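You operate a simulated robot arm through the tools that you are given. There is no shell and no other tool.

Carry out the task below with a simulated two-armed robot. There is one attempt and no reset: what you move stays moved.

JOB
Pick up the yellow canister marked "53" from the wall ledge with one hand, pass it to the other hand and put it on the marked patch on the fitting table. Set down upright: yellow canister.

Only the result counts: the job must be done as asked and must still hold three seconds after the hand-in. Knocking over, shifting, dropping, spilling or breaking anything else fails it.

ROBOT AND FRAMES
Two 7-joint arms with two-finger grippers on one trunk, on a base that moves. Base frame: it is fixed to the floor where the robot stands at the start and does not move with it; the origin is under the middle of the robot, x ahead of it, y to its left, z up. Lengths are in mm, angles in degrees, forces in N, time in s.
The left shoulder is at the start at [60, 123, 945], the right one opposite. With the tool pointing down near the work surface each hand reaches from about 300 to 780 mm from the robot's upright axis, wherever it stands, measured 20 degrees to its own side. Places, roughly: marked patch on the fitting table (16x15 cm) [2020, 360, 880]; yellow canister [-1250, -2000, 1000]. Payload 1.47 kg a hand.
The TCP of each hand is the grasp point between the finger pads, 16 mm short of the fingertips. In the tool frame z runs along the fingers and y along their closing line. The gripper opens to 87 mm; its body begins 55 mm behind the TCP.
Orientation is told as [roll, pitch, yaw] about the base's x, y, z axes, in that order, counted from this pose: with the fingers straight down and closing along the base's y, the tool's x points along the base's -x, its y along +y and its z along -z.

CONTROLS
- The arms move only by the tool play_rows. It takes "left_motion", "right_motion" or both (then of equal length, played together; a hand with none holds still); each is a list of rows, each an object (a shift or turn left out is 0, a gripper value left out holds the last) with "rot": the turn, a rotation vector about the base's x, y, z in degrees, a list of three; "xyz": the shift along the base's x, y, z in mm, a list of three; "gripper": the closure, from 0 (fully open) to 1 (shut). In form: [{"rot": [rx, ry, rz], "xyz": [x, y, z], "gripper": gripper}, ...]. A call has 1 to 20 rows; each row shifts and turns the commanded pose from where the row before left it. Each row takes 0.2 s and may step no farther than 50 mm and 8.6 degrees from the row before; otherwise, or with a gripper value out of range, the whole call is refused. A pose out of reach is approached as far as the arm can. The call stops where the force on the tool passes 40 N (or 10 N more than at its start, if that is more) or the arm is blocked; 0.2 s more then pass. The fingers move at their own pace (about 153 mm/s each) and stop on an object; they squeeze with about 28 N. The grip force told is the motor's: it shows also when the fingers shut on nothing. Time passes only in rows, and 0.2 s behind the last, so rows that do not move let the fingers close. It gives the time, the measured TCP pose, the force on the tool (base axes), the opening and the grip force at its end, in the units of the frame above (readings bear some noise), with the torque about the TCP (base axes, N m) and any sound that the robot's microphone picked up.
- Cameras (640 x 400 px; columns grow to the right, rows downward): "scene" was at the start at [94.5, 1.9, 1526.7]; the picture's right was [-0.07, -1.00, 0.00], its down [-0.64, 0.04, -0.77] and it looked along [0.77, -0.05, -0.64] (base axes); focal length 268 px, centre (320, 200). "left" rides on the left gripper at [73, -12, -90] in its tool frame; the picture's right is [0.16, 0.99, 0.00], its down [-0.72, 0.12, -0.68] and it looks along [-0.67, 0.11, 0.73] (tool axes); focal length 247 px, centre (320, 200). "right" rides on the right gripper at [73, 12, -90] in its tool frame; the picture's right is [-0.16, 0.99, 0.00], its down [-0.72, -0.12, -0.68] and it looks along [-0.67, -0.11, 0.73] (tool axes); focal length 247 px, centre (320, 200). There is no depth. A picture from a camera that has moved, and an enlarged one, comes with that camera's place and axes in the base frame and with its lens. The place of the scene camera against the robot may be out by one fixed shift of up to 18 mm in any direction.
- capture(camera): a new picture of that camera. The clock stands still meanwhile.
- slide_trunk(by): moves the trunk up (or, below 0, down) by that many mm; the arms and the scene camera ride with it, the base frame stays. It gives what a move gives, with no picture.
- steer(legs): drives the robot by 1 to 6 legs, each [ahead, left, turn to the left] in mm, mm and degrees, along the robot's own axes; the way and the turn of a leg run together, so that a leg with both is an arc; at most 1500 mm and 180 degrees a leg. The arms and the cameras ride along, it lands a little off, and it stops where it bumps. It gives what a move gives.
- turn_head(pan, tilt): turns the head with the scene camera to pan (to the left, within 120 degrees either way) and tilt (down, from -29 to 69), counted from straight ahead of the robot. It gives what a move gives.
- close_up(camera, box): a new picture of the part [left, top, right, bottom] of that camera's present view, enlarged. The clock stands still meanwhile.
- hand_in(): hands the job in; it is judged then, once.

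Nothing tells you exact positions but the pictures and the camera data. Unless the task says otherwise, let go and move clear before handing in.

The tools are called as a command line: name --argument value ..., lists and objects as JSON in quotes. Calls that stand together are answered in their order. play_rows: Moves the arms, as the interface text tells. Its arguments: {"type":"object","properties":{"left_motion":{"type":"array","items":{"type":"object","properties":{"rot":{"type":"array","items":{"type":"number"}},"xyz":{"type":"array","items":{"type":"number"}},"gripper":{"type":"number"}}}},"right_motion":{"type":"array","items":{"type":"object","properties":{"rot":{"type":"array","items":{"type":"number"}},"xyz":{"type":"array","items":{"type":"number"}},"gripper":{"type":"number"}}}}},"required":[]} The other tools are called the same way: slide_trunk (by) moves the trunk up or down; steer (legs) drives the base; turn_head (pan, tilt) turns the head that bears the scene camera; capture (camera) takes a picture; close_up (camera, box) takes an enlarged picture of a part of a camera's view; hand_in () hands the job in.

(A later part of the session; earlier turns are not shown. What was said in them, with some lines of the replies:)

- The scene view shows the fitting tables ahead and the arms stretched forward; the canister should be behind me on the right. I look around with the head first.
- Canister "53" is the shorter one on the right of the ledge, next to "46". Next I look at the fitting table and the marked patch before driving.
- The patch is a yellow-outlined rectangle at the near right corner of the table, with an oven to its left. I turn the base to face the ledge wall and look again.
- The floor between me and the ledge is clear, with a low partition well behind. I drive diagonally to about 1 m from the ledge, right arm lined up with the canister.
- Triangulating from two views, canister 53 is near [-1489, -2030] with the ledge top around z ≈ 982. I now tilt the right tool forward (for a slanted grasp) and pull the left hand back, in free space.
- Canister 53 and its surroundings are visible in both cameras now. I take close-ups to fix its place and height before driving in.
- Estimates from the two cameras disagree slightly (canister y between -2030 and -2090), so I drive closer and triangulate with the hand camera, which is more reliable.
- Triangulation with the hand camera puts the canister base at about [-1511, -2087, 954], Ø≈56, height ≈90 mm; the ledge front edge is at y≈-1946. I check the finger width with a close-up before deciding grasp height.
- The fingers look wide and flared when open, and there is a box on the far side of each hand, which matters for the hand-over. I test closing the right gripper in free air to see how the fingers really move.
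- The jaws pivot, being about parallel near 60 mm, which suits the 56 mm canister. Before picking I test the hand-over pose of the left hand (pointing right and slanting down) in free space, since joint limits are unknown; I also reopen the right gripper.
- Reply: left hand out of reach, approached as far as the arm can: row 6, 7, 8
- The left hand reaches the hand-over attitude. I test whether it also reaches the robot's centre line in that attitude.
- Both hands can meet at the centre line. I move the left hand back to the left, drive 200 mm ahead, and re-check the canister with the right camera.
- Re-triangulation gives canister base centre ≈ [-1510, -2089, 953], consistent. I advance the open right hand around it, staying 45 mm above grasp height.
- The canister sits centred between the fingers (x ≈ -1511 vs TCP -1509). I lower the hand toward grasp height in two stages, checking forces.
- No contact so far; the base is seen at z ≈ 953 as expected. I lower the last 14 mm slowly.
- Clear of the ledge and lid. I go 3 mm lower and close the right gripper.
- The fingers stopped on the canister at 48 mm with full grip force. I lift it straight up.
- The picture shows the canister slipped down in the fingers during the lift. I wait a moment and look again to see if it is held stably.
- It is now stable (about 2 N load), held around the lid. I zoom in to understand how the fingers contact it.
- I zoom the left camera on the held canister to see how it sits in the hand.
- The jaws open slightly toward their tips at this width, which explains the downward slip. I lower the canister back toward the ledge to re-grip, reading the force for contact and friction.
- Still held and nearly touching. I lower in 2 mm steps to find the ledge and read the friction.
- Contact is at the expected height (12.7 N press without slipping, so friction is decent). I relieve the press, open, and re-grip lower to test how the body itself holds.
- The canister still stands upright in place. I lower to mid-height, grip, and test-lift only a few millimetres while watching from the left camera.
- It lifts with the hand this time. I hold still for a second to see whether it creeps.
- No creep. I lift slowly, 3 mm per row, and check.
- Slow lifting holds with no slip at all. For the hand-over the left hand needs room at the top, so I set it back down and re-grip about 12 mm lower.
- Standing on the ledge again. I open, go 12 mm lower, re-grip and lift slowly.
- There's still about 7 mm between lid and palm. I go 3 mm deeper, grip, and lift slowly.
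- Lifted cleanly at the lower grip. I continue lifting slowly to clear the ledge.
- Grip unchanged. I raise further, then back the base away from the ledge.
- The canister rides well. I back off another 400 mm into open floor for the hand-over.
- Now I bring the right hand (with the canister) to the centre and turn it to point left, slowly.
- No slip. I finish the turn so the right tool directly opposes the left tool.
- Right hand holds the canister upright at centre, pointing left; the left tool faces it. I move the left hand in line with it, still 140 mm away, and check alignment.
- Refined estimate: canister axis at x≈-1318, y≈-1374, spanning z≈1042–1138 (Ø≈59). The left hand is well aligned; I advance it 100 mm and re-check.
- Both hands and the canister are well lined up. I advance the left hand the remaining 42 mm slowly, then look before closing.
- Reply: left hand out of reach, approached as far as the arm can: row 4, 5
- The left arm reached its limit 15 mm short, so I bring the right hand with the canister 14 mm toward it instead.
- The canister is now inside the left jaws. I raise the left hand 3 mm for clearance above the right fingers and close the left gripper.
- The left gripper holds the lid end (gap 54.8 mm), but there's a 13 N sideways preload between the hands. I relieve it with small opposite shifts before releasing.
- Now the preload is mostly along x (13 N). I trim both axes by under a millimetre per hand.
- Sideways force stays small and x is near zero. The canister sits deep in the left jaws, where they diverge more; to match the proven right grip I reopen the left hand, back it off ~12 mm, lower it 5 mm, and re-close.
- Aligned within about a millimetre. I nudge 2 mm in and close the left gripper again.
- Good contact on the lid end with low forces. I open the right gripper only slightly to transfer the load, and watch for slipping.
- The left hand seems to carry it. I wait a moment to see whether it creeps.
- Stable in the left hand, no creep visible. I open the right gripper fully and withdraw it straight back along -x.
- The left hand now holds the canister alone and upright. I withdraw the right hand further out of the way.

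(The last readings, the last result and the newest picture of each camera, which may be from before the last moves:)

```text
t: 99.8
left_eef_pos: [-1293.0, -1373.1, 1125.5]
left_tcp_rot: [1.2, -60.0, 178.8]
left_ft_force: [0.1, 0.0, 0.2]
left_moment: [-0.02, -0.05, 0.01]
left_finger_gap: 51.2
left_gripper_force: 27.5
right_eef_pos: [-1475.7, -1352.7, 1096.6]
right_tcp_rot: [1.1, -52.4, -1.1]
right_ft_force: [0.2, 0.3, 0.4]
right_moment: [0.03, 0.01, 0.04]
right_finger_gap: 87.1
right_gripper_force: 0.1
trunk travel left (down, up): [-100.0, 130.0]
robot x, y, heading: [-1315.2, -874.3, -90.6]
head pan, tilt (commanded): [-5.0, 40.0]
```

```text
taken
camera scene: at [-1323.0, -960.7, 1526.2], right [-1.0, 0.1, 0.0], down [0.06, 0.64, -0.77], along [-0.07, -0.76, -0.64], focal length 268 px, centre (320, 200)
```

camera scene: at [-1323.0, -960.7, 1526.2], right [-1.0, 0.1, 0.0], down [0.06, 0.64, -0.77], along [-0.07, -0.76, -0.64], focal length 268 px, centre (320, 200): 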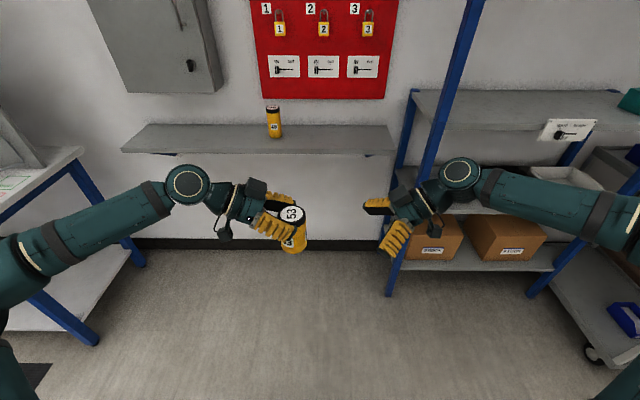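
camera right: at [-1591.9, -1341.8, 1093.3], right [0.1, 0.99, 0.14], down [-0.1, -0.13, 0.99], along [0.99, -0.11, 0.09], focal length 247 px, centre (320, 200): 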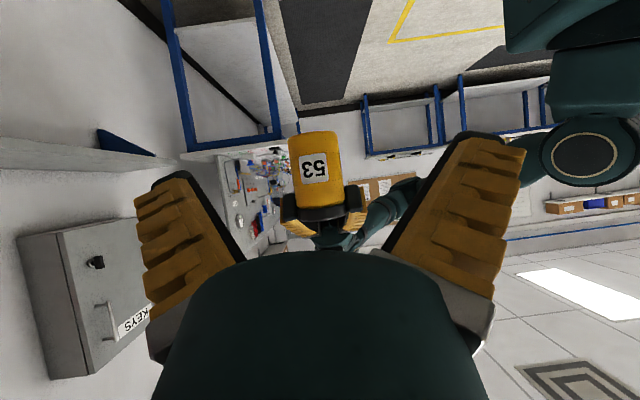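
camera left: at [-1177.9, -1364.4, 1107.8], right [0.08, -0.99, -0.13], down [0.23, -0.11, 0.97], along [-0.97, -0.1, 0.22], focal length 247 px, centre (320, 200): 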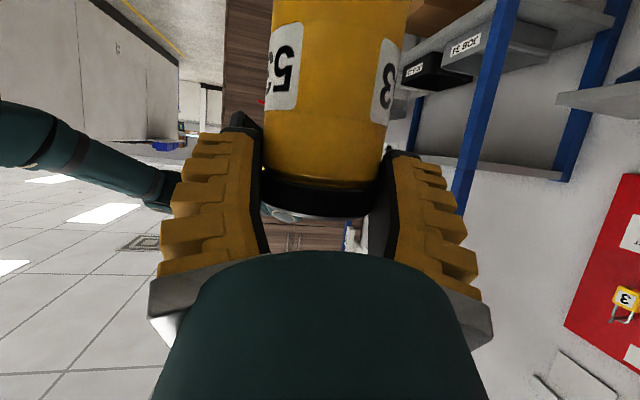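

Hand-over complete; the canister hangs upright in the left hand. Next I turn the base to face the fitting table and check the hold.

steer --legs '[[0, 0, 90]]'

capture --camera "left"

turn_head --pan 10 --tilt 25

capture --camera "scene"

```text
t: 104.0
left_eef_pos: [-813.8, -844.9, 1126.1]
left_tcp_rot: [1.2, -60.0, -90.5]
left_ft_force: [-0.3, 0.5, 0.1]
left_moment: [0.02, 0.0, 0.01]
left_finger_gap: 50.8
left_gripper_force: 28.2
right_eef_pos: [-831.7, -1029.7, 1096.2]
right_tcp_rot: [1.1, -52.5, 89.6]
right_ft_force: [0.5, 0.7, -0.6]
right_moment: [0.02, -0.02, 0.0]
right_finger_gap: 87.1
right_gripper_force: 0.1
trunk travel left (down, up): [-100.0, 130.0]
robot x, y, heading: [-1314.5, -875.8, 0.2]
head pan, tilt (commanded): [-5.0, 40.0]
```

```text
taken
camera left: at [-826.4, -732.8, 1107.9], right [0.99, 0.09, -0.13], down [0.1, 0.23, 0.97], along [0.11, -0.97, 0.22], focal length 247 px, centre (320, 200)
```

left: 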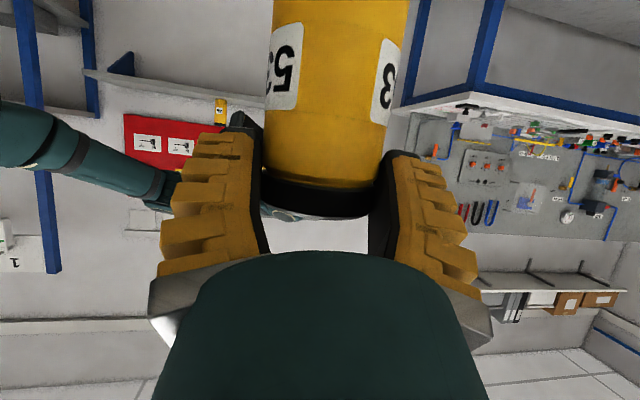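

```text
t: 104.8
left_eef_pos: [-813.8, -845.1, 1125.4]
left_tcp_rot: [1.2, -60.0, -90.6]
left_ft_force: [-0.5, -0.1, 0.5]
left_moment: [0.02, 0.0, -0.02]
left_finger_gap: 51.1
left_gripper_force: 28.2
right_eef_pos: [-831.6, -1029.0, 1095.5]
right_tcp_rot: [1.1, -52.6, 89.6]
right_ft_force: [-0.3, 0.4, 0.1]
right_moment: [-0.03, 0.0, -0.03]
right_finger_gap: 86.8
right_gripper_force: 0.0
trunk travel left (down, up): [-100.0, 130.0]
robot x, y, heading: [-1314.9, -870.1, 0.2]
head pan, tilt (commanded): [10.0, 25.0]
```

```text
taken
camera scene: at [-1214.1, -849.4, 1549.5], right [0.18, -0.98, 0.0], down [-0.42, -0.07, -0.91], along [0.89, 0.16, -0.42], focal length 268 px, centre (320, 200)
```

scene: 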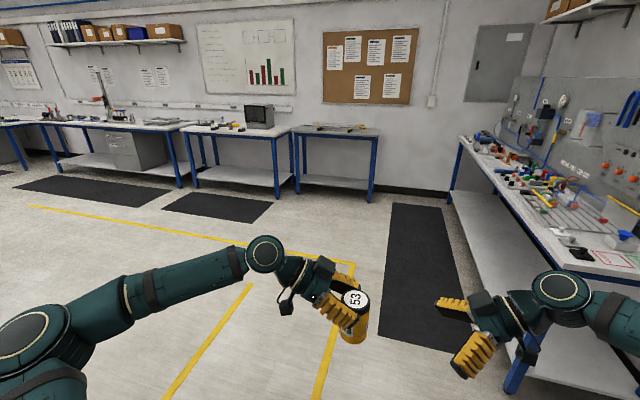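

The canister is unmoved and the path to the table is clear. I drive diagonally toward the fitting table in two legs.

steer --legs '[[1250, 540, 0], [950, 500, 0]]'

capture --camera "left"

capture --camera "scene"

```text
t: 116.7
left_eef_pos: [1379.1, 210.3, 1126.5]
left_tcp_rot: [1.2, -59.9, -90.4]
left_ft_force: [0.3, -0.2, -0.5]
left_moment: [0.04, 0.0, -0.02]
left_finger_gap: 50.9
left_gripper_force: 27.4
right_eef_pos: [1361.8, 26.9, 1094.7]
right_tcp_rot: [1.0, -52.5, 89.8]
right_ft_force: [-0.6, 0.7, 0.2]
right_moment: [-0.01, 0.02, -0.03]
right_finger_gap: 87.2
right_gripper_force: 0.0
trunk travel left (down, up): [-100.0, 130.0]
robot x, y, heading: [882.1, 183.6, 0.1]
head pan, tilt (commanded): [10.0, 25.0]
```

```text
taken
camera left: at [1366.4, 322.8, 1107.8], right [0.99, 0.09, -0.13], down [0.1, 0.23, 0.97], along [0.12, -0.97, 0.22], focal length 247 px, centre (320, 200)
```

left: 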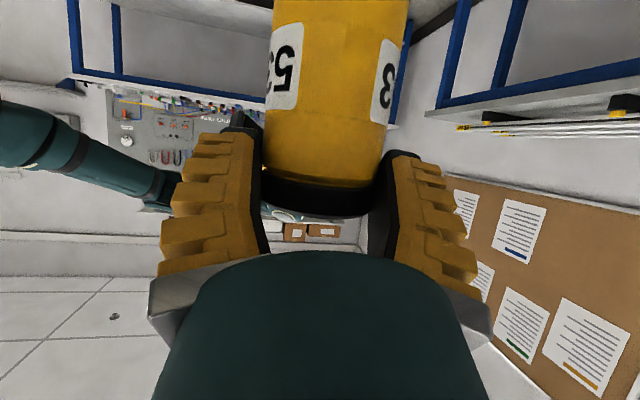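

```text
taken
camera scene: at [979.1, 205.7, 1549.5], right [0.18, -0.98, 0.0], down [-0.42, -0.08, -0.91], along [0.89, 0.16, -0.42], focal length 268 px, centre (320, 200)
```

scene: 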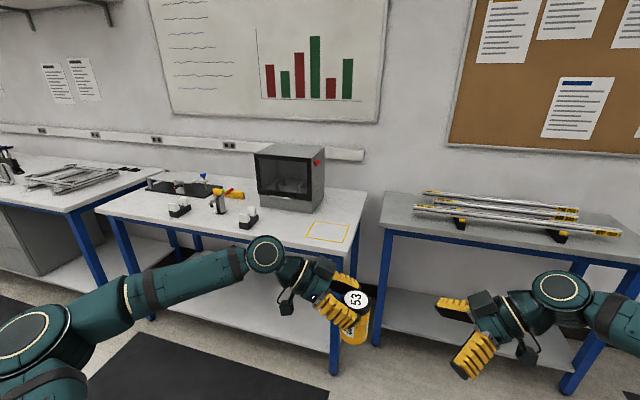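

The table is close; the patch is at roughly [2057, 359] at the near right corner. To reach it comfortably I turn the left tool to point forward in free space, slowly.

play_rows --left_motion '[{"rot": [0, 0, 3], "xyz": [3, 5, 0]}, {"rot": [0, 0, 4.5], "xyz": [4, 8, 0]}, {"rot": [0, 0, 4.5], "xyz": [4, 8, 0]}, {"rot": [0, 0, 4.5], "xyz": [4, 8, 0]}, {"rot": [0, 0, 4.5], "xyz": [4, 8, 0]}, {"rot": [0, 0, 4.5], "xyz": [4, 8, 0]}, {"rot": [0, 0, 4.5], "xyz": [4, 8, 0]}, {"rot": [0, 0, 4.5], "xyz": [4, 8, 0]}, {"rot": [0, 0, 4.5], "xyz": [4, 8, 0]}, {"rot": [0, 0, 4.5], "xyz": [4, 8, 0]}]'

capture --camera "left"

capture --camera "scene"

```text
t: 118.9
left_eef_pos: [1417.0, 287.9, 1126.6]
left_tcp_rot: [1.2, -60.0, -46.9]
left_ft_force: [0.1, -0.4, 0.3]
left_moment: [0.04, 0.01, 0.0]
left_finger_gap: 50.8
left_gripper_force: 27.4
right_eef_pos: [1361.3, 26.4, 1096.0]
right_tcp_rot: [1.1, -52.5, 89.8]
right_ft_force: [0.0, -0.8, 0.2]
right_moment: [0.02, 0.01, 0.0]
right_finger_gap: 86.9
right_gripper_force: 0.0
trunk travel left (down, up): [-100.0, 130.0]
robot x, y, heading: [875.3, 179.7, 0.3]
head pan, tilt (commanded): [10.0, 25.0]
```

```text
taken
camera left: at [1329.9, 358.9, 1108.2], right [0.65, 0.75, -0.13], down [-0.08, 0.24, 0.97], along [0.75, -0.62, 0.22], focal length 247 px, centre (320, 200)
```

left: 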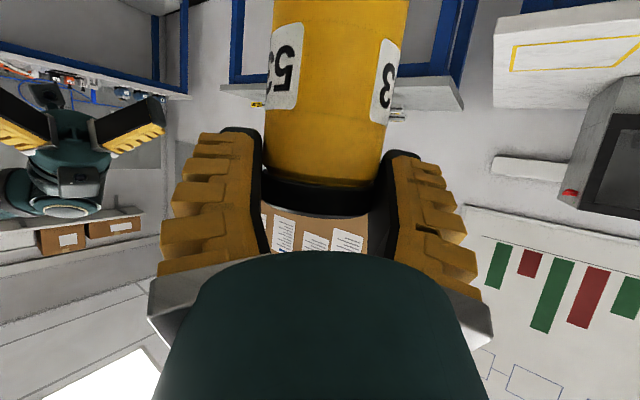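

```text
taken
camera scene: at [978.5, 205.0, 1549.6], right [0.18, -0.98, 0.0], down [-0.42, -0.08, -0.91], along [0.89, 0.16, -0.42], focal length 268 px, centre (320, 200)
```

scene: 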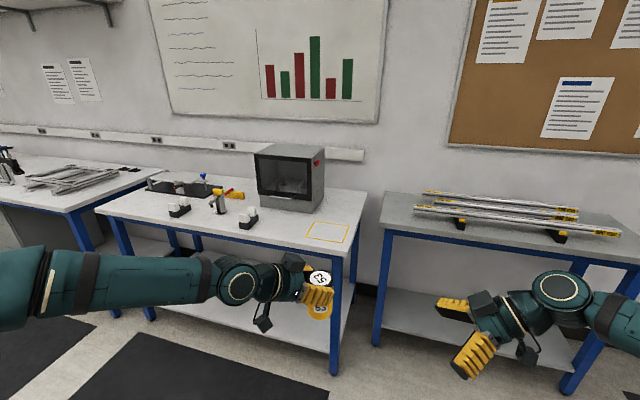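

Still firm. I finish the turn so the left tool points straight ahead at the patch.

play_rows --left_motion '[{"rot": [0, 0, 4.5], "xyz": [4, 7, 0]}, {"rot": [0, 0, 4.5], "xyz": [4, 7, 0]}, {"rot": [0, 0, 4.5], "xyz": [4, 7, 0]}, {"rot": [0, 0, 4.5], "xyz": [4, 7, 0]}, {"rot": [0, 0, 4.5], "xyz": [4, 7, 0]}, {"rot": [0, 0, 4.5], "xyz": [4, 7, 0]}, {"rot": [0, 0, 4.5], "xyz": [4, 7, 0]}, {"rot": [0, 0, 4.5], "xyz": [4, 7, 0]}, {"rot": [0, 0, 4.5], "xyz": [4, 7, 0]}, {"rot": [0, 0, 4.0], "xyz": [3, 5, 0]}, {}]'

capture --camera "left"

capture --camera "scene"

```text
t: 121.3
left_eef_pos: [1456.0, 356.1, 1124.9]
left_tcp_rot: [1.2, -59.9, -2.3]
left_ft_force: [0.1, 0.3, -0.5]
left_moment: [0.0, 0.03, 0.01]
left_finger_gap: 50.7
left_gripper_force: 27.5
right_eef_pos: [1361.1, 26.0, 1096.0]
right_tcp_rot: [1.1, -52.5, 89.7]
right_ft_force: [0.0, -0.2, 0.3]
right_moment: [0.0, -0.03, -0.01]
right_finger_gap: 86.8
right_gripper_force: 0.0
trunk travel left (down, up): [-100.0, 130.0]
robot x, y, heading: [879.5, 181.9, 0.4]
head pan, tilt (commanded): [10.0, 25.0]
```

```text
taken
camera left: at [1343.0, 344.9, 1107.8], right [-0.06, 0.99, -0.13], down [-0.22, 0.11, 0.97], along [0.97, 0.08, 0.22], focal length 247 px, centre (320, 200)
```

left: 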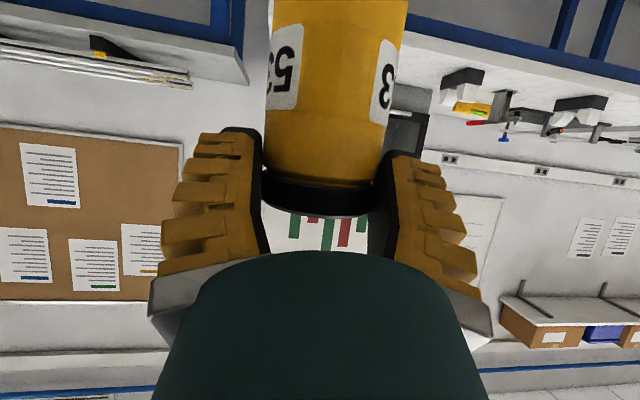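

```text
taken
camera scene: at [978.6, 205.5, 1549.6], right [0.18, -0.98, 0.0], down [-0.42, -0.08, -0.91], along [0.89, 0.16, -0.42], focal length 268 px, centre (320, 200)
```

scene: 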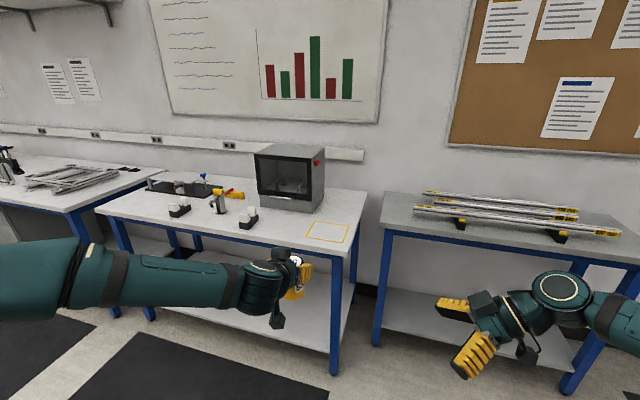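

Left tool now points forward with the canister upright. I extend the left arm 90 mm ahead, then drive closer and re-measure the patch.

play_rows --left_motion '[{"xyz": [4, 0, 0]}, {"xyz": [7, 0, 0]}, {"xyz": [8, 0, 0]}, {"xyz": [8, 0, 0]}, {"xyz": [8, 0, 0]}, {"xyz": [8, 0, 0]}, {"xyz": [8, 0, 0]}, {"xyz": [8, 0, 0]}, {"xyz": [8, 0, 0]}, {"xyz": [8, 0, 0]}, {"xyz": [8, 0, 0]}, {"xyz": [7, 0, 0]}, {}]'

steer --legs '[[330, 0, 0]]'

turn_head --pan 12 --tilt 38

capture --camera "scene"

capture --camera "left"

```text
t: 124.1
left_eef_pos: [1544.3, 366.1, 1123.3]
left_tcp_rot: [1.3, -59.9, -2.4]
left_ft_force: [0.2, -0.2, 0.0]
left_moment: [0.0, 0.0, 0.01]
left_finger_gap: 50.3
left_gripper_force: 28.0
left hand out of reach, approached as far as the arm can: row 11, 12
right_eef_pos: [1361.4, 26.4, 1095.5]
right_tcp_rot: [1.1, -52.6, 89.7]
right_ft_force: [0.3, 0.8, 0.1]
right_moment: [0.02, 0.0, -0.01]
right_finger_gap: 86.9
right_gripper_force: 0.1
trunk travel left (down, up): [-100.0, 130.0]
robot x, y, heading: [881.3, 177.6, -0.1]
head pan, tilt (commanded): [10.0, 25.0]
```

```text
t: 126.3
left_eef_pos: [1875.6, 367.8, 1121.6]
left_tcp_rot: [1.2, -59.8, -2.4]
left_ft_force: [-0.3, -1.0, 0.4]
left_moment: [-0.02, -0.01, 0.02]
left_finger_gap: 50.2
left_gripper_force: 28.0
right_eef_pos: [1691.6, 27.8, 1096.0]
right_tcp_rot: [1.1, -52.4, 89.6]
right_ft_force: [0.6, -0.5, -0.2]
right_moment: [0.03, 0.03, -0.02]
right_finger_gap: 86.9
right_gripper_force: 0.1
trunk travel left (down, up): [-100.0, 130.0]
robot x, y, heading: [1207.5, 183.8, 0.3]
head pan, tilt (commanded): [10.0, 25.0]
```

```text
t: 127.1
left_eef_pos: [1876.0, 367.2, 1122.2]
left_tcp_rot: [1.3, -60.0, -2.3]
left_ft_force: [0.4, -0.2, 0.3]
left_moment: [0.01, 0.02, -0.01]
left_finger_gap: 50.3
left_gripper_force: 28.4
right_eef_pos: [1691.3, 28.6, 1095.5]
right_tcp_rot: [1.1, -52.6, 89.6]
right_ft_force: [-0.3, 0.2, 0.6]
right_moment: [0.0, 0.01, 0.0]
right_finger_gap: 86.9
right_gripper_force: 0.1
trunk travel left (down, up): [-100.0, 130.0]
robot x, y, heading: [1208.5, 185.1, 0.3]
head pan, tilt (commanded): [12.0, 38.0]
```

```text
taken
camera scene: at [1303.0, 209.3, 1529.3], right [0.21, -0.98, 0.0], down [-0.6, -0.13, -0.79], along [0.77, 0.17, -0.62], focal length 268 px, centre (320, 200)
```

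scene: 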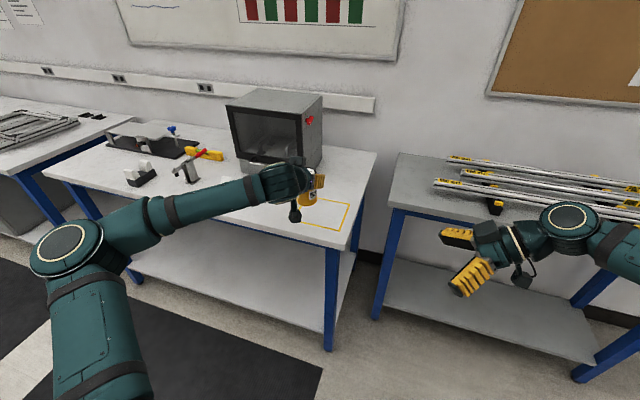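

```text
taken
camera left: at [1761.7, 357.0, 1104.6], right [-0.06, 0.99, -0.13], down [-0.22, 0.11, 0.97], along [0.97, 0.08, 0.22], focal length 247 px, centre (320, 200)
```

left: 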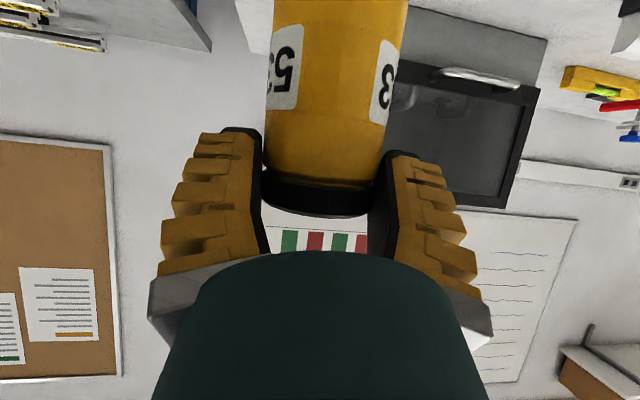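

The canister is now near the patch. I zoom to locate the patch corners relative to the table.

close_up --camera "scene" --box '[260, 160, 390, 260]'

```text
4.00 times, centred on (325, 210) of scene
camera zoom: at [1303.0, 209.3, 1529.3], right [0.21, -0.98, 0.0], down [-0.6, -0.13, -0.79], along [0.77, 0.17, -0.62], focal length 1074 px, centre (300, 160)
```

zoom: 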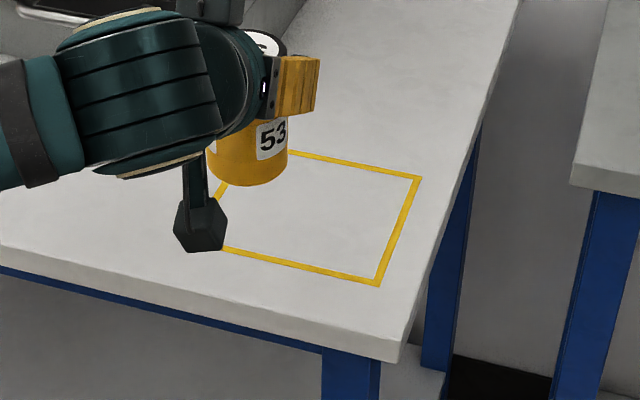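

Using several views I get the patch centre ≈ [2029, 347] (table top ≈ 880, patch turned about -6°). I drive so the canister is over it, then fine-tune with the arm.

steer --legs '[[152, -20, 0]]'

turn_head --pan 12 --tilt 45

capture --camera "scene"

close_up --camera "scene" --box '[260, 120, 420, 220]'

```text
t: 128.5
left_eef_pos: [2026.9, 348.9, 1121.9]
left_tcp_rot: [1.3, -59.9, -2.4]
left_ft_force: [1.1, 0.5, 0.1]
left_moment: [0.01, -0.03, 0.0]
left_finger_gap: 50.4
left_gripper_force: 27.8
right_eef_pos: [1844.6, 8.8, 1096.0]
right_tcp_rot: [1.3, -52.5, 89.7]
right_ft_force: [-0.9, -0.7, -0.9]
right_moment: [0.01, 0.02, 0.02]
right_finger_gap: 87.2
right_gripper_force: 0.0
trunk travel left (down, up): [-100.0, 130.0]
robot x, y, heading: [1360.2, 166.7, 0.5]
head pan, tilt (commanded): [12.0, 38.0]
```

```text
t: 129.1
left_eef_pos: [2025.8, 349.6, 1123.1]
left_tcp_rot: [1.2, -60.1, -2.5]
left_ft_force: [-0.3, -0.9, -0.4]
left_moment: [0.02, -0.01, 0.04]
left_finger_gap: 50.2
left_gripper_force: 27.7
right_eef_pos: [1841.2, 10.6, 1096.0]
right_tcp_rot: [1.1, -52.5, 89.8]
right_ft_force: [1.5, 0.1, 0.3]
right_moment: [-0.03, 0.01, -0.03]
right_finger_gap: 86.8
right_gripper_force: 0.1
trunk travel left (down, up): [-100.0, 130.0]
robot x, y, heading: [1358.5, 167.6, 0.6]
head pan, tilt (commanded): [12.0, 45.0]
```

```text
taken
camera scene: at [1448.4, 189.4, 1519.0], right [0.21, -0.98, 0.0], down [-0.69, -0.15, -0.71], along [0.69, 0.15, -0.71], focal length 268 px, centre (320, 200)
```

scene: 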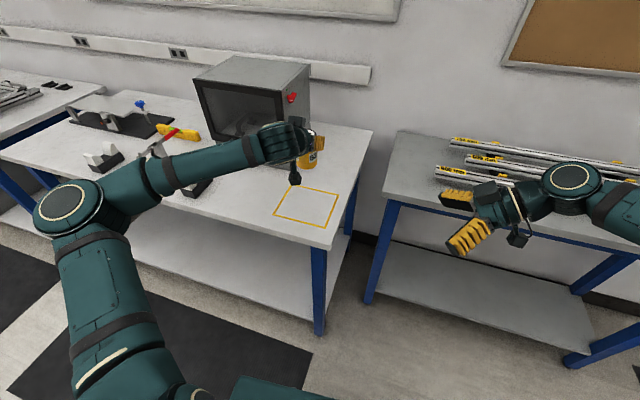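

```text
4.00 times, centred on (340, 170) of scene
camera zoom: at [1448.4, 189.4, 1519.0], right [0.21, -0.98, 0.0], down [-0.69, -0.15, -0.71], along [0.69, 0.15, -0.71], focal length 1074 px, centre (240, 320)
```

zoom: 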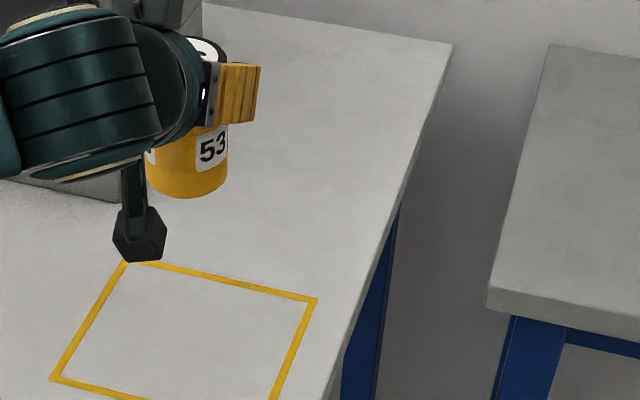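

Calibrated, the patch centre is ≈ [2026, 351] and the canister axis is at ≈ [2037, 349]. I shift it 11 mm back and lower it 120 mm, slowly.

play_rows --left_motion '[{"xyz": [-3, 0.5, -3]}, {"xyz": [-4, 0.8, -5]}, {"xyz": [-4, 0.7, -7]}, {"xyz": [0, 0, -7]}, {"xyz": [0, 0, -7]}, {"xyz": [0, 0, -7]}, {"xyz": [0, 0, -7]}, {"xyz": [0, 0, -7]}, {"xyz": [0, 0, -7]}, {"xyz": [0, 0, -7]}, {"xyz": [0, 0, -7]}, {"xyz": [0, 0, -7]}, {"xyz": [0, 0, -7]}, {"xyz": [0, 0, -7]}, {"xyz": [0, 0, -7]}, {"xyz": [0, 0, -7]}, {"xyz": [0, 0, -7]}, {"xyz": [0, 0, -5]}, {"xyz": [0, 0, -3]}, {}]'

capture --camera "scene"

close_up --camera "scene" --box '[240, 140, 400, 240]'

capture --camera "left"

```text
t: 133.3
left_eef_pos: [2013.9, 350.5, 1002.4]
left_tcp_rot: [1.3, -60.0, -2.3]
left_ft_force: [-0.3, -0.4, 0.0]
left_moment: [-0.01, 0.03, -0.01]
left_finger_gap: 49.7
left_gripper_force: 28.2
right_eef_pos: [1842.3, 10.7, 1095.1]
right_tcp_rot: [1.0, -52.5, 89.7]
right_ft_force: [-0.4, -0.2, 0.5]
right_moment: [0.04, 0.0, 0.0]
right_finger_gap: 86.7
right_gripper_force: 0.0
trunk travel left (down, up): [-100.0, 130.0]
robot x, y, heading: [1356.3, 165.2, 0.5]
head pan, tilt (commanded): [12.0, 45.0]
```

```text
taken
camera scene: at [1448.6, 189.4, 1519.0], right [0.21, -0.98, 0.0], down [-0.69, -0.15, -0.71], along [0.69, 0.15, -0.71], focal length 268 px, centre (320, 200)
```

scene: 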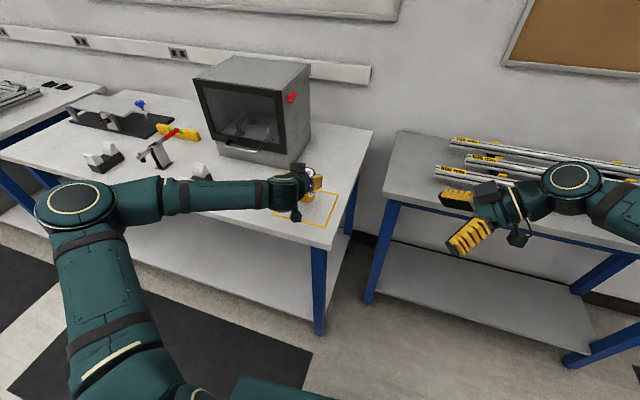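

```text
4.00 times, centred on (320, 190) of scene
camera zoom: at [1448.6, 189.4, 1519.0], right [0.21, -0.98, 0.0], down [-0.69, -0.15, -0.71], along [0.69, 0.15, -0.71], focal length 1074 px, centre (320, 240)
```

zoom: 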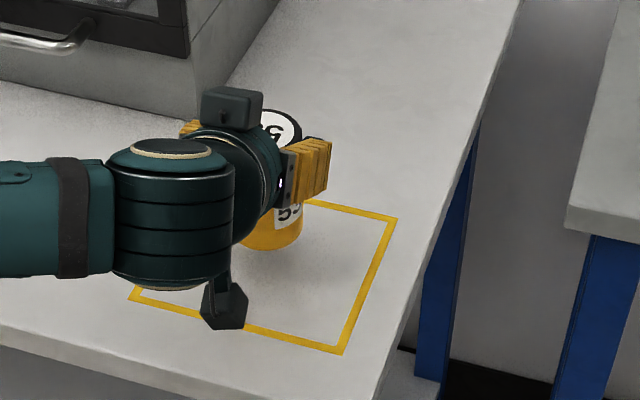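

```text
taken
camera left: at [1901.0, 341.0, 983.7], right [-0.06, 0.99, -0.13], down [-0.22, 0.11, 0.97], along [0.97, 0.08, 0.22], focal length 247 px, centre (320, 200)
```

left: 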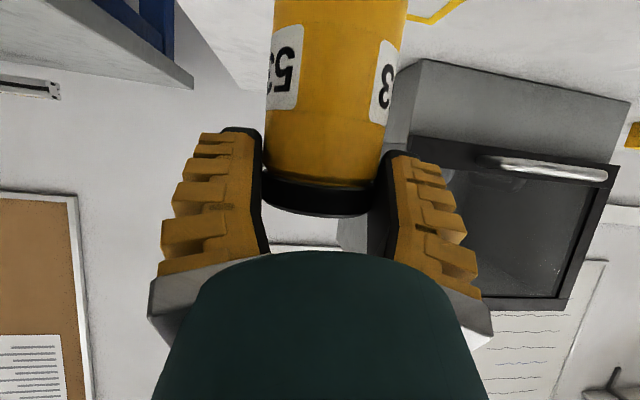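

It hovers about 40 mm above the patch, well centred. I lower another 28 mm and check again.

play_rows --left_motion '[{"xyz": [0, 0, -4]}, {"xyz": [0, 0, -5]}, {"xyz": [0, 0, -5]}, {"xyz": [0, 0, -5]}, {"xyz": [0, 0, -5]}, {"xyz": [0, 0, -4]}, {}]'

close_up --camera "scene" --box '[240, 150, 400, 250]'

capture --camera "right"

```text
t: 134.9
left_eef_pos: [2013.4, 349.5, 974.7]
left_tcp_rot: [1.3, -59.9, -2.3]
left_ft_force: [-0.1, 0.4, 0.2]
left_moment: [0.0, 0.02, 0.01]
left_finger_gap: 49.8
left_gripper_force: 27.9
right_eef_pos: [1842.8, 10.0, 1095.0]
right_tcp_rot: [1.2, -52.5, 89.7]
right_ft_force: [0.0, 0.1, 0.7]
right_moment: [0.01, 0.0, 0.01]
right_finger_gap: 87.0
right_gripper_force: 0.0
trunk travel left (down, up): [-100.0, 130.0]
robot x, y, heading: [1358.2, 162.0, 0.4]
head pan, tilt (commanded): [12.0, 45.0]
```

```text
4.00 times, centred on (320, 200) of scene
camera zoom: at [1448.6, 189.4, 1519.0], right [0.21, -0.98, 0.0], down [-0.69, -0.15, -0.71], along [0.69, 0.15, -0.71], focal length 1074 px, centre (320, 200)
```

zoom: 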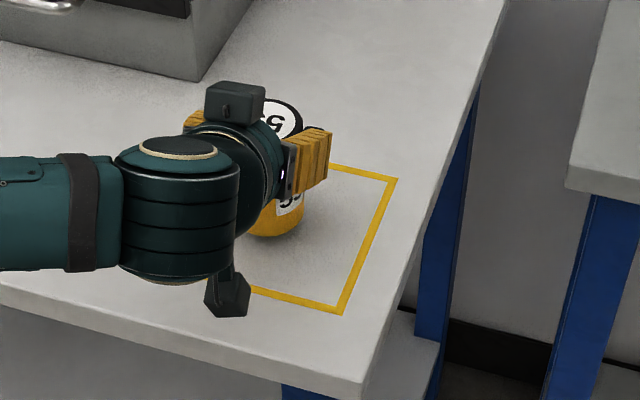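

```text
taken
camera right: at [1831.4, -105.7, 1093.2], right [-0.99, 0.09, 0.14], down [0.13, -0.1, 0.99], along [0.1, 0.99, 0.09], focal length 247 px, centre (320, 200)
```

right: 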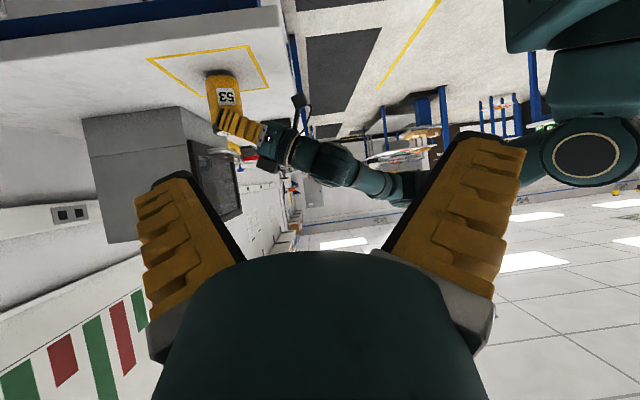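

close_up --camera "right" --box '[140, 30, 300, 150]'

```text
3.33 times, centred on (220, 90) of right
camera zoom: at [1831.4, -105.7, 1093.2], right [-0.99, 0.09, 0.14], down [0.13, -0.1, 0.99], along [0.1, 0.99, 0.09], focal length 823 px, centre (653, 567)
```

zoom: 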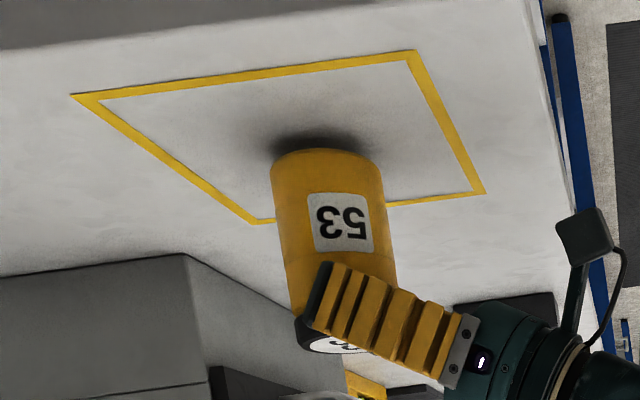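

The canister's shadow falls almost exactly at the patch centre, and it's upright. I lower the last millimetres in small steps until contact.

play_rows --left_motion '[{"xyz": [0, 0, -2]}, {"xyz": [0, 0, -2]}, {"xyz": [0, 0, -2]}, {"xyz": [0, 0, -2]}, {}]'

close_up --camera "right" --box '[140, 30, 300, 150]'

```text
t: 136.1
left_eef_pos: [2014.7, 350.3, 965.8]
left_tcp_rot: [1.3, -60.1, -2.3]
left_ft_force: [0.0, 0.1, 0.4]
left_moment: [-0.03, 0.02, -0.03]
left_finger_gap: 50.0
left_gripper_force: 28.1
right_eef_pos: [1842.4, 10.6, 1095.3]
right_tcp_rot: [1.0, -52.5, 89.7]
right_ft_force: [-0.1, -0.2, -0.1]
right_moment: [-0.02, -0.01, 0.01]
right_finger_gap: 87.0
right_gripper_force: 0.1
trunk travel left (down, up): [-100.0, 130.0]
robot x, y, heading: [1359.8, 160.2, 0.5]
head pan, tilt (commanded): [12.0, 45.0]
```

```text
3.33 times, centred on (220, 90) of right
camera zoom: at [1831.4, -105.7, 1093.2], right [-0.99, 0.09, 0.14], down [0.13, -0.1, 0.99], along [0.1, 0.99, 0.09], focal length 823 px, centre (653, 567)
```

zoom: 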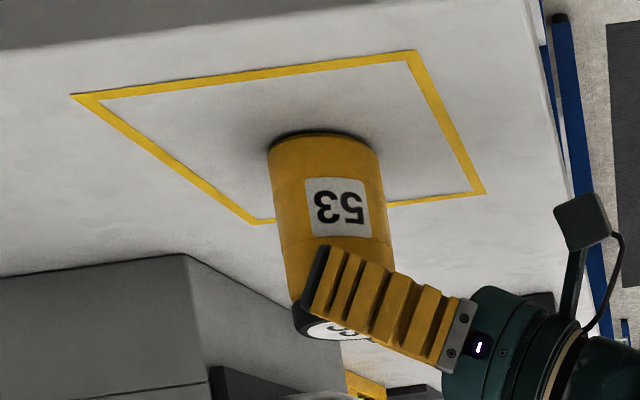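

Just a few millimetres to go. I continue in 1 mm steps, watching the force.

play_rows --left_motion '[{"xyz": [0, 0, -1]}, {"xyz": [0, 0, -1]}, {}]'

play_rows --left_motion '[{"xyz": [0, 0, -1]}, {"xyz": [0, 0, -0.7]}, {}]'

close_up --camera "right" --box '[140, 30, 300, 150]'

```text
t: 136.9
left_eef_pos: [2013.3, 350.8, 963.2]
left_tcp_rot: [1.2, -60.0, -2.3]
left_ft_force: [-0.7, 0.7, -0.3]
left_moment: [-0.01, 0.04, 0.02]
left_finger_gap: 50.0
left_gripper_force: 28.1
right_eef_pos: [1842.9, 9.4, 1094.8]
right_tcp_rot: [1.0, -52.5, 89.8]
right_ft_force: [0.2, 0.0, 0.2]
right_moment: [0.01, 0.04, -0.01]
right_finger_gap: 86.8
right_gripper_force: 0.0
trunk travel left (down, up): [-100.0, 130.0]
robot x, y, heading: [1361.4, 167.9, 0.4]
head pan, tilt (commanded): [12.0, 45.0]
```

```text
t: 137.7
left_eef_pos: [2013.6, 351.8, 965.2]
left_tcp_rot: [1.3, -60.0, -2.3]
left_ft_force: [-0.8, 2.8, 9.9]
left_moment: [-0.12, -0.16, 0.02]
left_finger_gap: 50.3
left_gripper_force: 27.7
right_eef_pos: [1842.1, 9.4, 1096.2]
right_tcp_rot: [1.0, -52.5, 89.8]
right_ft_force: [-0.2, 0.1, -0.5]
right_moment: [0.05, -0.03, 0.04]
right_finger_gap: 87.0
right_gripper_force: 0.1
trunk travel left (down, up): [-100.0, 130.0]
robot x, y, heading: [1354.5, 163.9, 0.6]
head pan, tilt (commanded): [12.0, 45.0]
```

```text
3.33 times, centred on (220, 90) of right
camera zoom: at [1830.6, -105.6, 1093.7], right [-0.99, 0.09, 0.14], down [0.13, -0.1, 0.99], along [0.1, 0.99, 0.09], focal length 823 px, centre (653, 567)
```

zoom: 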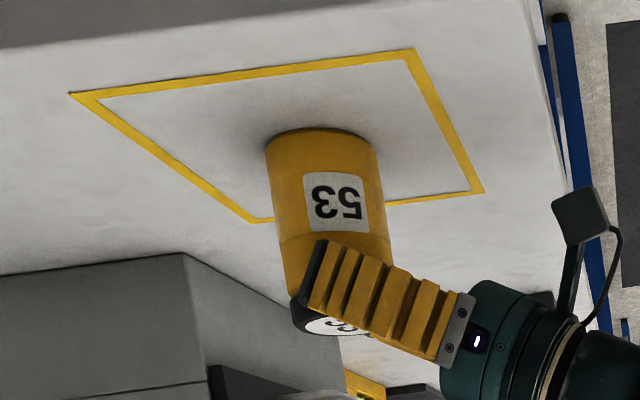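

Contact at about 10 N. I relieve the press by 1 mm, then open the left gripper gently.

play_rows --left_motion '[{"xyz": [0, 0, 0.9]}, {}]'

play_rows --left_motion '[{"gripper": 0.38}, {"gripper": 0.34}, {"gripper": 0.3}, {"gripper": 0.15}, {"gripper": 0.0}, {}, {}]'

close_up --camera "right" --box '[140, 30, 300, 150]'

capture --camera "left"

```text
t: 138.3
left_eef_pos: [2015.1, 352.2, 963.8]
left_tcp_rot: [1.3, -60.0, -2.4]
left_ft_force: [0.1, 1.9, 7.6]
left_moment: [-0.09, -0.28, 0.03]
left_finger_gap: 50.2
left_gripper_force: 27.9
right_eef_pos: [1843.0, 9.3, 1096.1]
right_tcp_rot: [1.1, -52.5, 89.9]
right_ft_force: [-0.5, -0.1, 1.0]
right_moment: [-0.02, -0.03, 0.0]
right_finger_gap: 87.0
right_gripper_force: 0.0
trunk travel left (down, up): [-100.0, 130.0]
robot x, y, heading: [1358.4, 164.1, 0.5]
head pan, tilt (commanded): [12.0, 45.0]
```

```text
t: 139.9
left_eef_pos: [2015.2, 351.1, 963.8]
left_tcp_rot: [1.3, -60.0, -2.2]
left_ft_force: [0.3, 0.1, -1.1]
left_moment: [0.05, -0.01, 0.05]
left_finger_gap: 87.0
left_gripper_force: 0.1
right_eef_pos: [1842.4, 9.9, 1096.6]
right_tcp_rot: [1.0, -52.6, 89.8]
right_ft_force: [-0.8, -0.1, -0.5]
right_moment: [-0.06, 0.01, -0.05]
right_finger_gap: 87.0
right_gripper_force: 0.0
trunk travel left (down, up): [-100.0, 130.0]
robot x, y, heading: [1362.4, 162.1, 0.5]
head pan, tilt (commanded): [12.0, 45.0]
```

```text
3.33 times, centred on (220, 90) of right
camera zoom: at [1831.3, -105.7, 1093.3], right [-0.99, 0.09, 0.14], down [0.13, -0.1, 0.99], along [0.1, 0.99, 0.09], focal length 823 px, centre (653, 567)
```

zoom: 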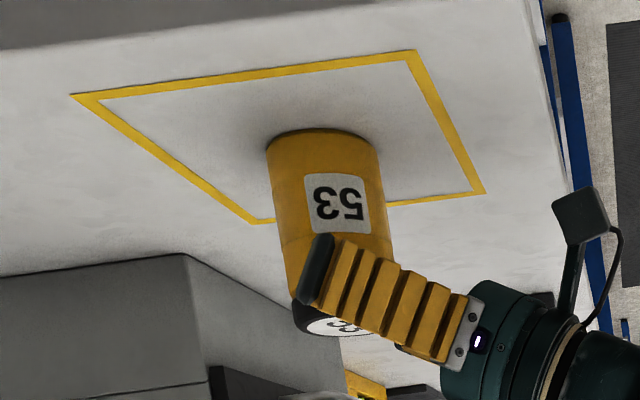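

```text
taken
camera left: at [1901.2, 340.9, 944.7], right [-0.06, 0.99, -0.13], down [-0.22, 0.11, 0.97], along [0.97, 0.08, 0.22], focal length 247 px, centre (320, 200)
```

left: 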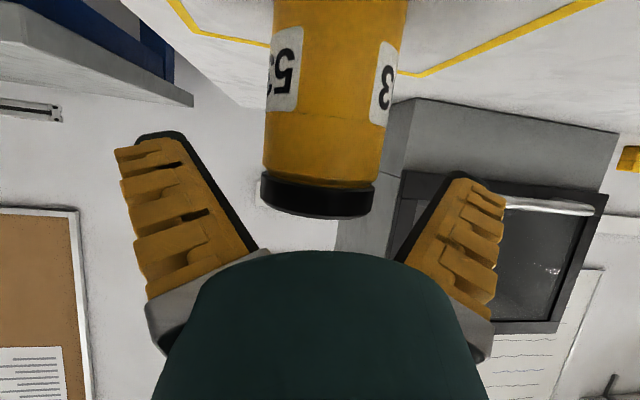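

The canister stands free and upright on the patch. I back the left hand straight away, then raise it clear.

play_rows --left_motion '[{"xyz": [-5, 0.2, 0]}, {"xyz": [-8, 0.3, 0]}, {"xyz": [-12, 0.5, 0]}, {"xyz": [-15, 0.6, 0]}, {"xyz": [-15, 0.6, 0]}, {"xyz": [-15, 0.6, 1]}, {"xyz": [-15, 0.5, 5]}, {"xyz": [-15, 0, 10]}, {"xyz": [-15, 0, 15]}, {"xyz": [-15, 0, 15]}, {"xyz": [-10, 0, 20]}, {"xyz": [0, 0, 20]}, {}]'

capture --camera "left"

capture --camera "scene"

close_up --camera "right" --box '[140, 30, 300, 150]'

```text
t: 142.7
left_eef_pos: [1874.4, 354.4, 1049.9]
left_tcp_rot: [1.2, -59.9, -2.3]
left_ft_force: [-0.2, -0.6, 0.1]
left_moment: [-0.01, 0.02, 0.0]
left_finger_gap: 87.0
left_gripper_force: 0.1
right_eef_pos: [1841.4, 10.5, 1095.8]
right_tcp_rot: [1.1, -52.6, 89.8]
right_ft_force: [0.0, 0.1, -0.3]
right_moment: [-0.01, 0.05, -0.01]
right_finger_gap: 87.1
right_gripper_force: 0.0
trunk travel left (down, up): [-100.0, 130.0]
robot x, y, heading: [1358.5, 163.6, 0.2]
head pan, tilt (commanded): [12.0, 45.0]
```

```text
taken
camera left: at [1761.5, 344.2, 1030.9], right [-0.06, 0.99, -0.13], down [-0.22, 0.11, 0.97], along [0.97, 0.08, 0.22], focal length 247 px, centre (320, 200)
```

left: 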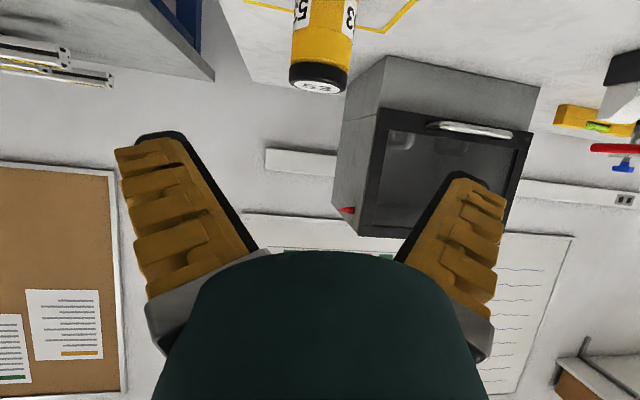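

```text
taken
camera scene: at [1448.6, 189.6, 1518.9], right [0.21, -0.98, 0.0], down [-0.69, -0.15, -0.71], along [0.69, 0.15, -0.71], focal length 268 px, centre (320, 200)
```

scene: 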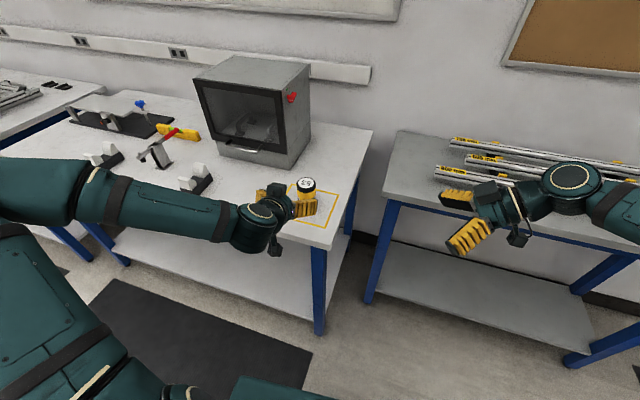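

```text
3.33 times, centred on (220, 90) of right
camera zoom: at [1831.4, -105.5, 1093.2], right [-0.99, 0.09, 0.14], down [0.13, -0.1, 0.99], along [0.1, 0.99, 0.08], focal length 823 px, centre (653, 567)
```

zoom: 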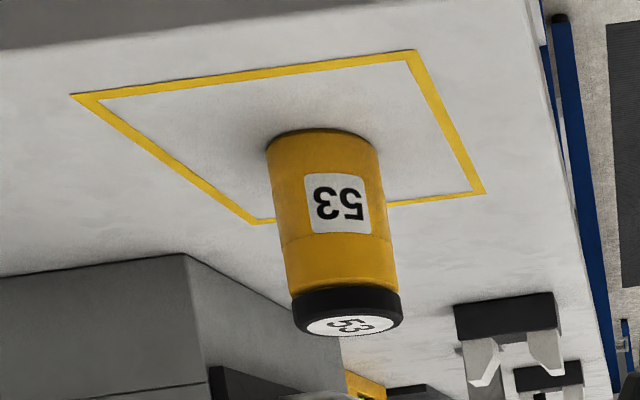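

Canister 53 stands upright in the middle of the patch with both hands free. I back the base away and do a last check.

steer --legs '[[-350, 0, 0]]'

capture --camera "scene"

close_up --camera "scene" --box '[240, 60, 400, 180]'

```text
t: 145.0
left_eef_pos: [1524.9, 352.6, 1049.2]
left_tcp_rot: [1.4, -60.0, -2.3]
left_ft_force: [-0.8, 0.2, 0.1]
left_moment: [0.0, 0.01, 0.03]
left_finger_gap: 86.8
left_gripper_force: 0.1
right_eef_pos: [1492.4, 7.4, 1096.4]
right_tcp_rot: [0.9, -52.6, 89.9]
right_ft_force: [-0.8, -0.1, 0.2]
right_moment: [-0.02, -0.03, -0.04]
right_finger_gap: 86.9
right_gripper_force: 0.1
trunk travel left (down, up): [-100.0, 130.0]
robot x, y, heading: [1011.0, 162.4, 0.3]
head pan, tilt (commanded): [12.0, 45.0]
```

```text
taken
camera scene: at [1098.5, 186.9, 1519.0], right [0.22, -0.98, 0.0], down [-0.69, -0.15, -0.71], along [0.69, 0.15, -0.71], focal length 268 px, centre (320, 200)
```

scene: 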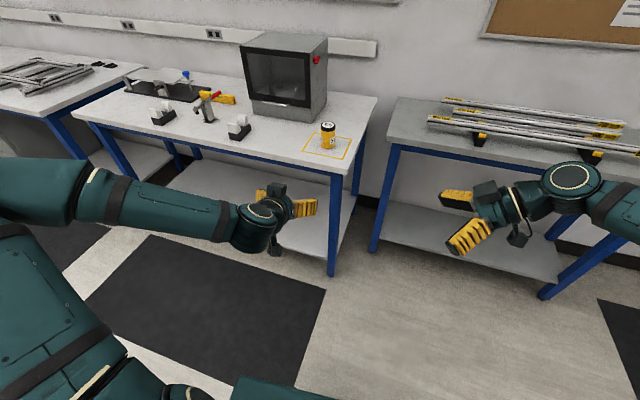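

```text
3.33 times, centred on (320, 120) of scene
camera zoom: at [1098.5, 186.9, 1519.0], right [0.22, -0.98, 0.0], down [-0.69, -0.15, -0.71], along [0.69, 0.15, -0.71], focal length 895 px, centre (320, 467)
```

zoom: 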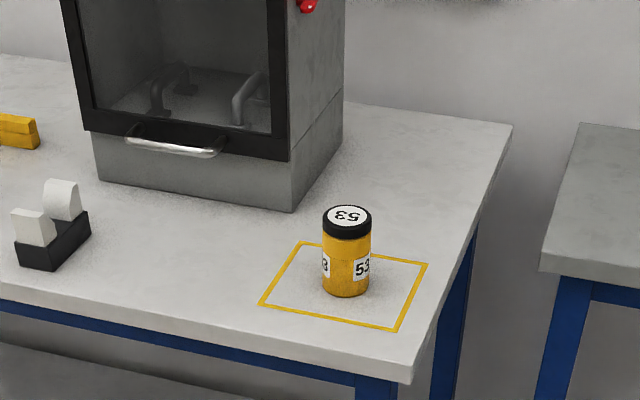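

The final picture shows canister "53" standing upright inside the yellow outline. Nothing else on the table has moved, and both hands are clear and empty. I hand the job in.

hand_in

```text
The job is handed in.
```

The last picture before hand-in shows the yellow canister marked "53" standing upright inside the marked patch on the fitting table, near its centre. Both hands were empty and clear of it. I don't have the judge's result.

- **Pick-up:** The right hand took the canister from the wall ledge. On the first lift it slipped in the fingers and hung by the lid, so I set it back on the ledge and gripped it again. It took two more grips there, each set lower and lifted slowly, before the hold was right for the hand-over. It stayed upright on the ledge throughout.
- **Hand-over:** The left hand gripped the lid end while the right hand still held the body, in the air and away from the ledge. The right hand then let go and backed off.
- **Placement:** The left hand lowered it until it touched the table, with about 10 N of contact force, then opened and backed away.

I saw nothing else moved, either on the ledge (including canister "46") or on the table.
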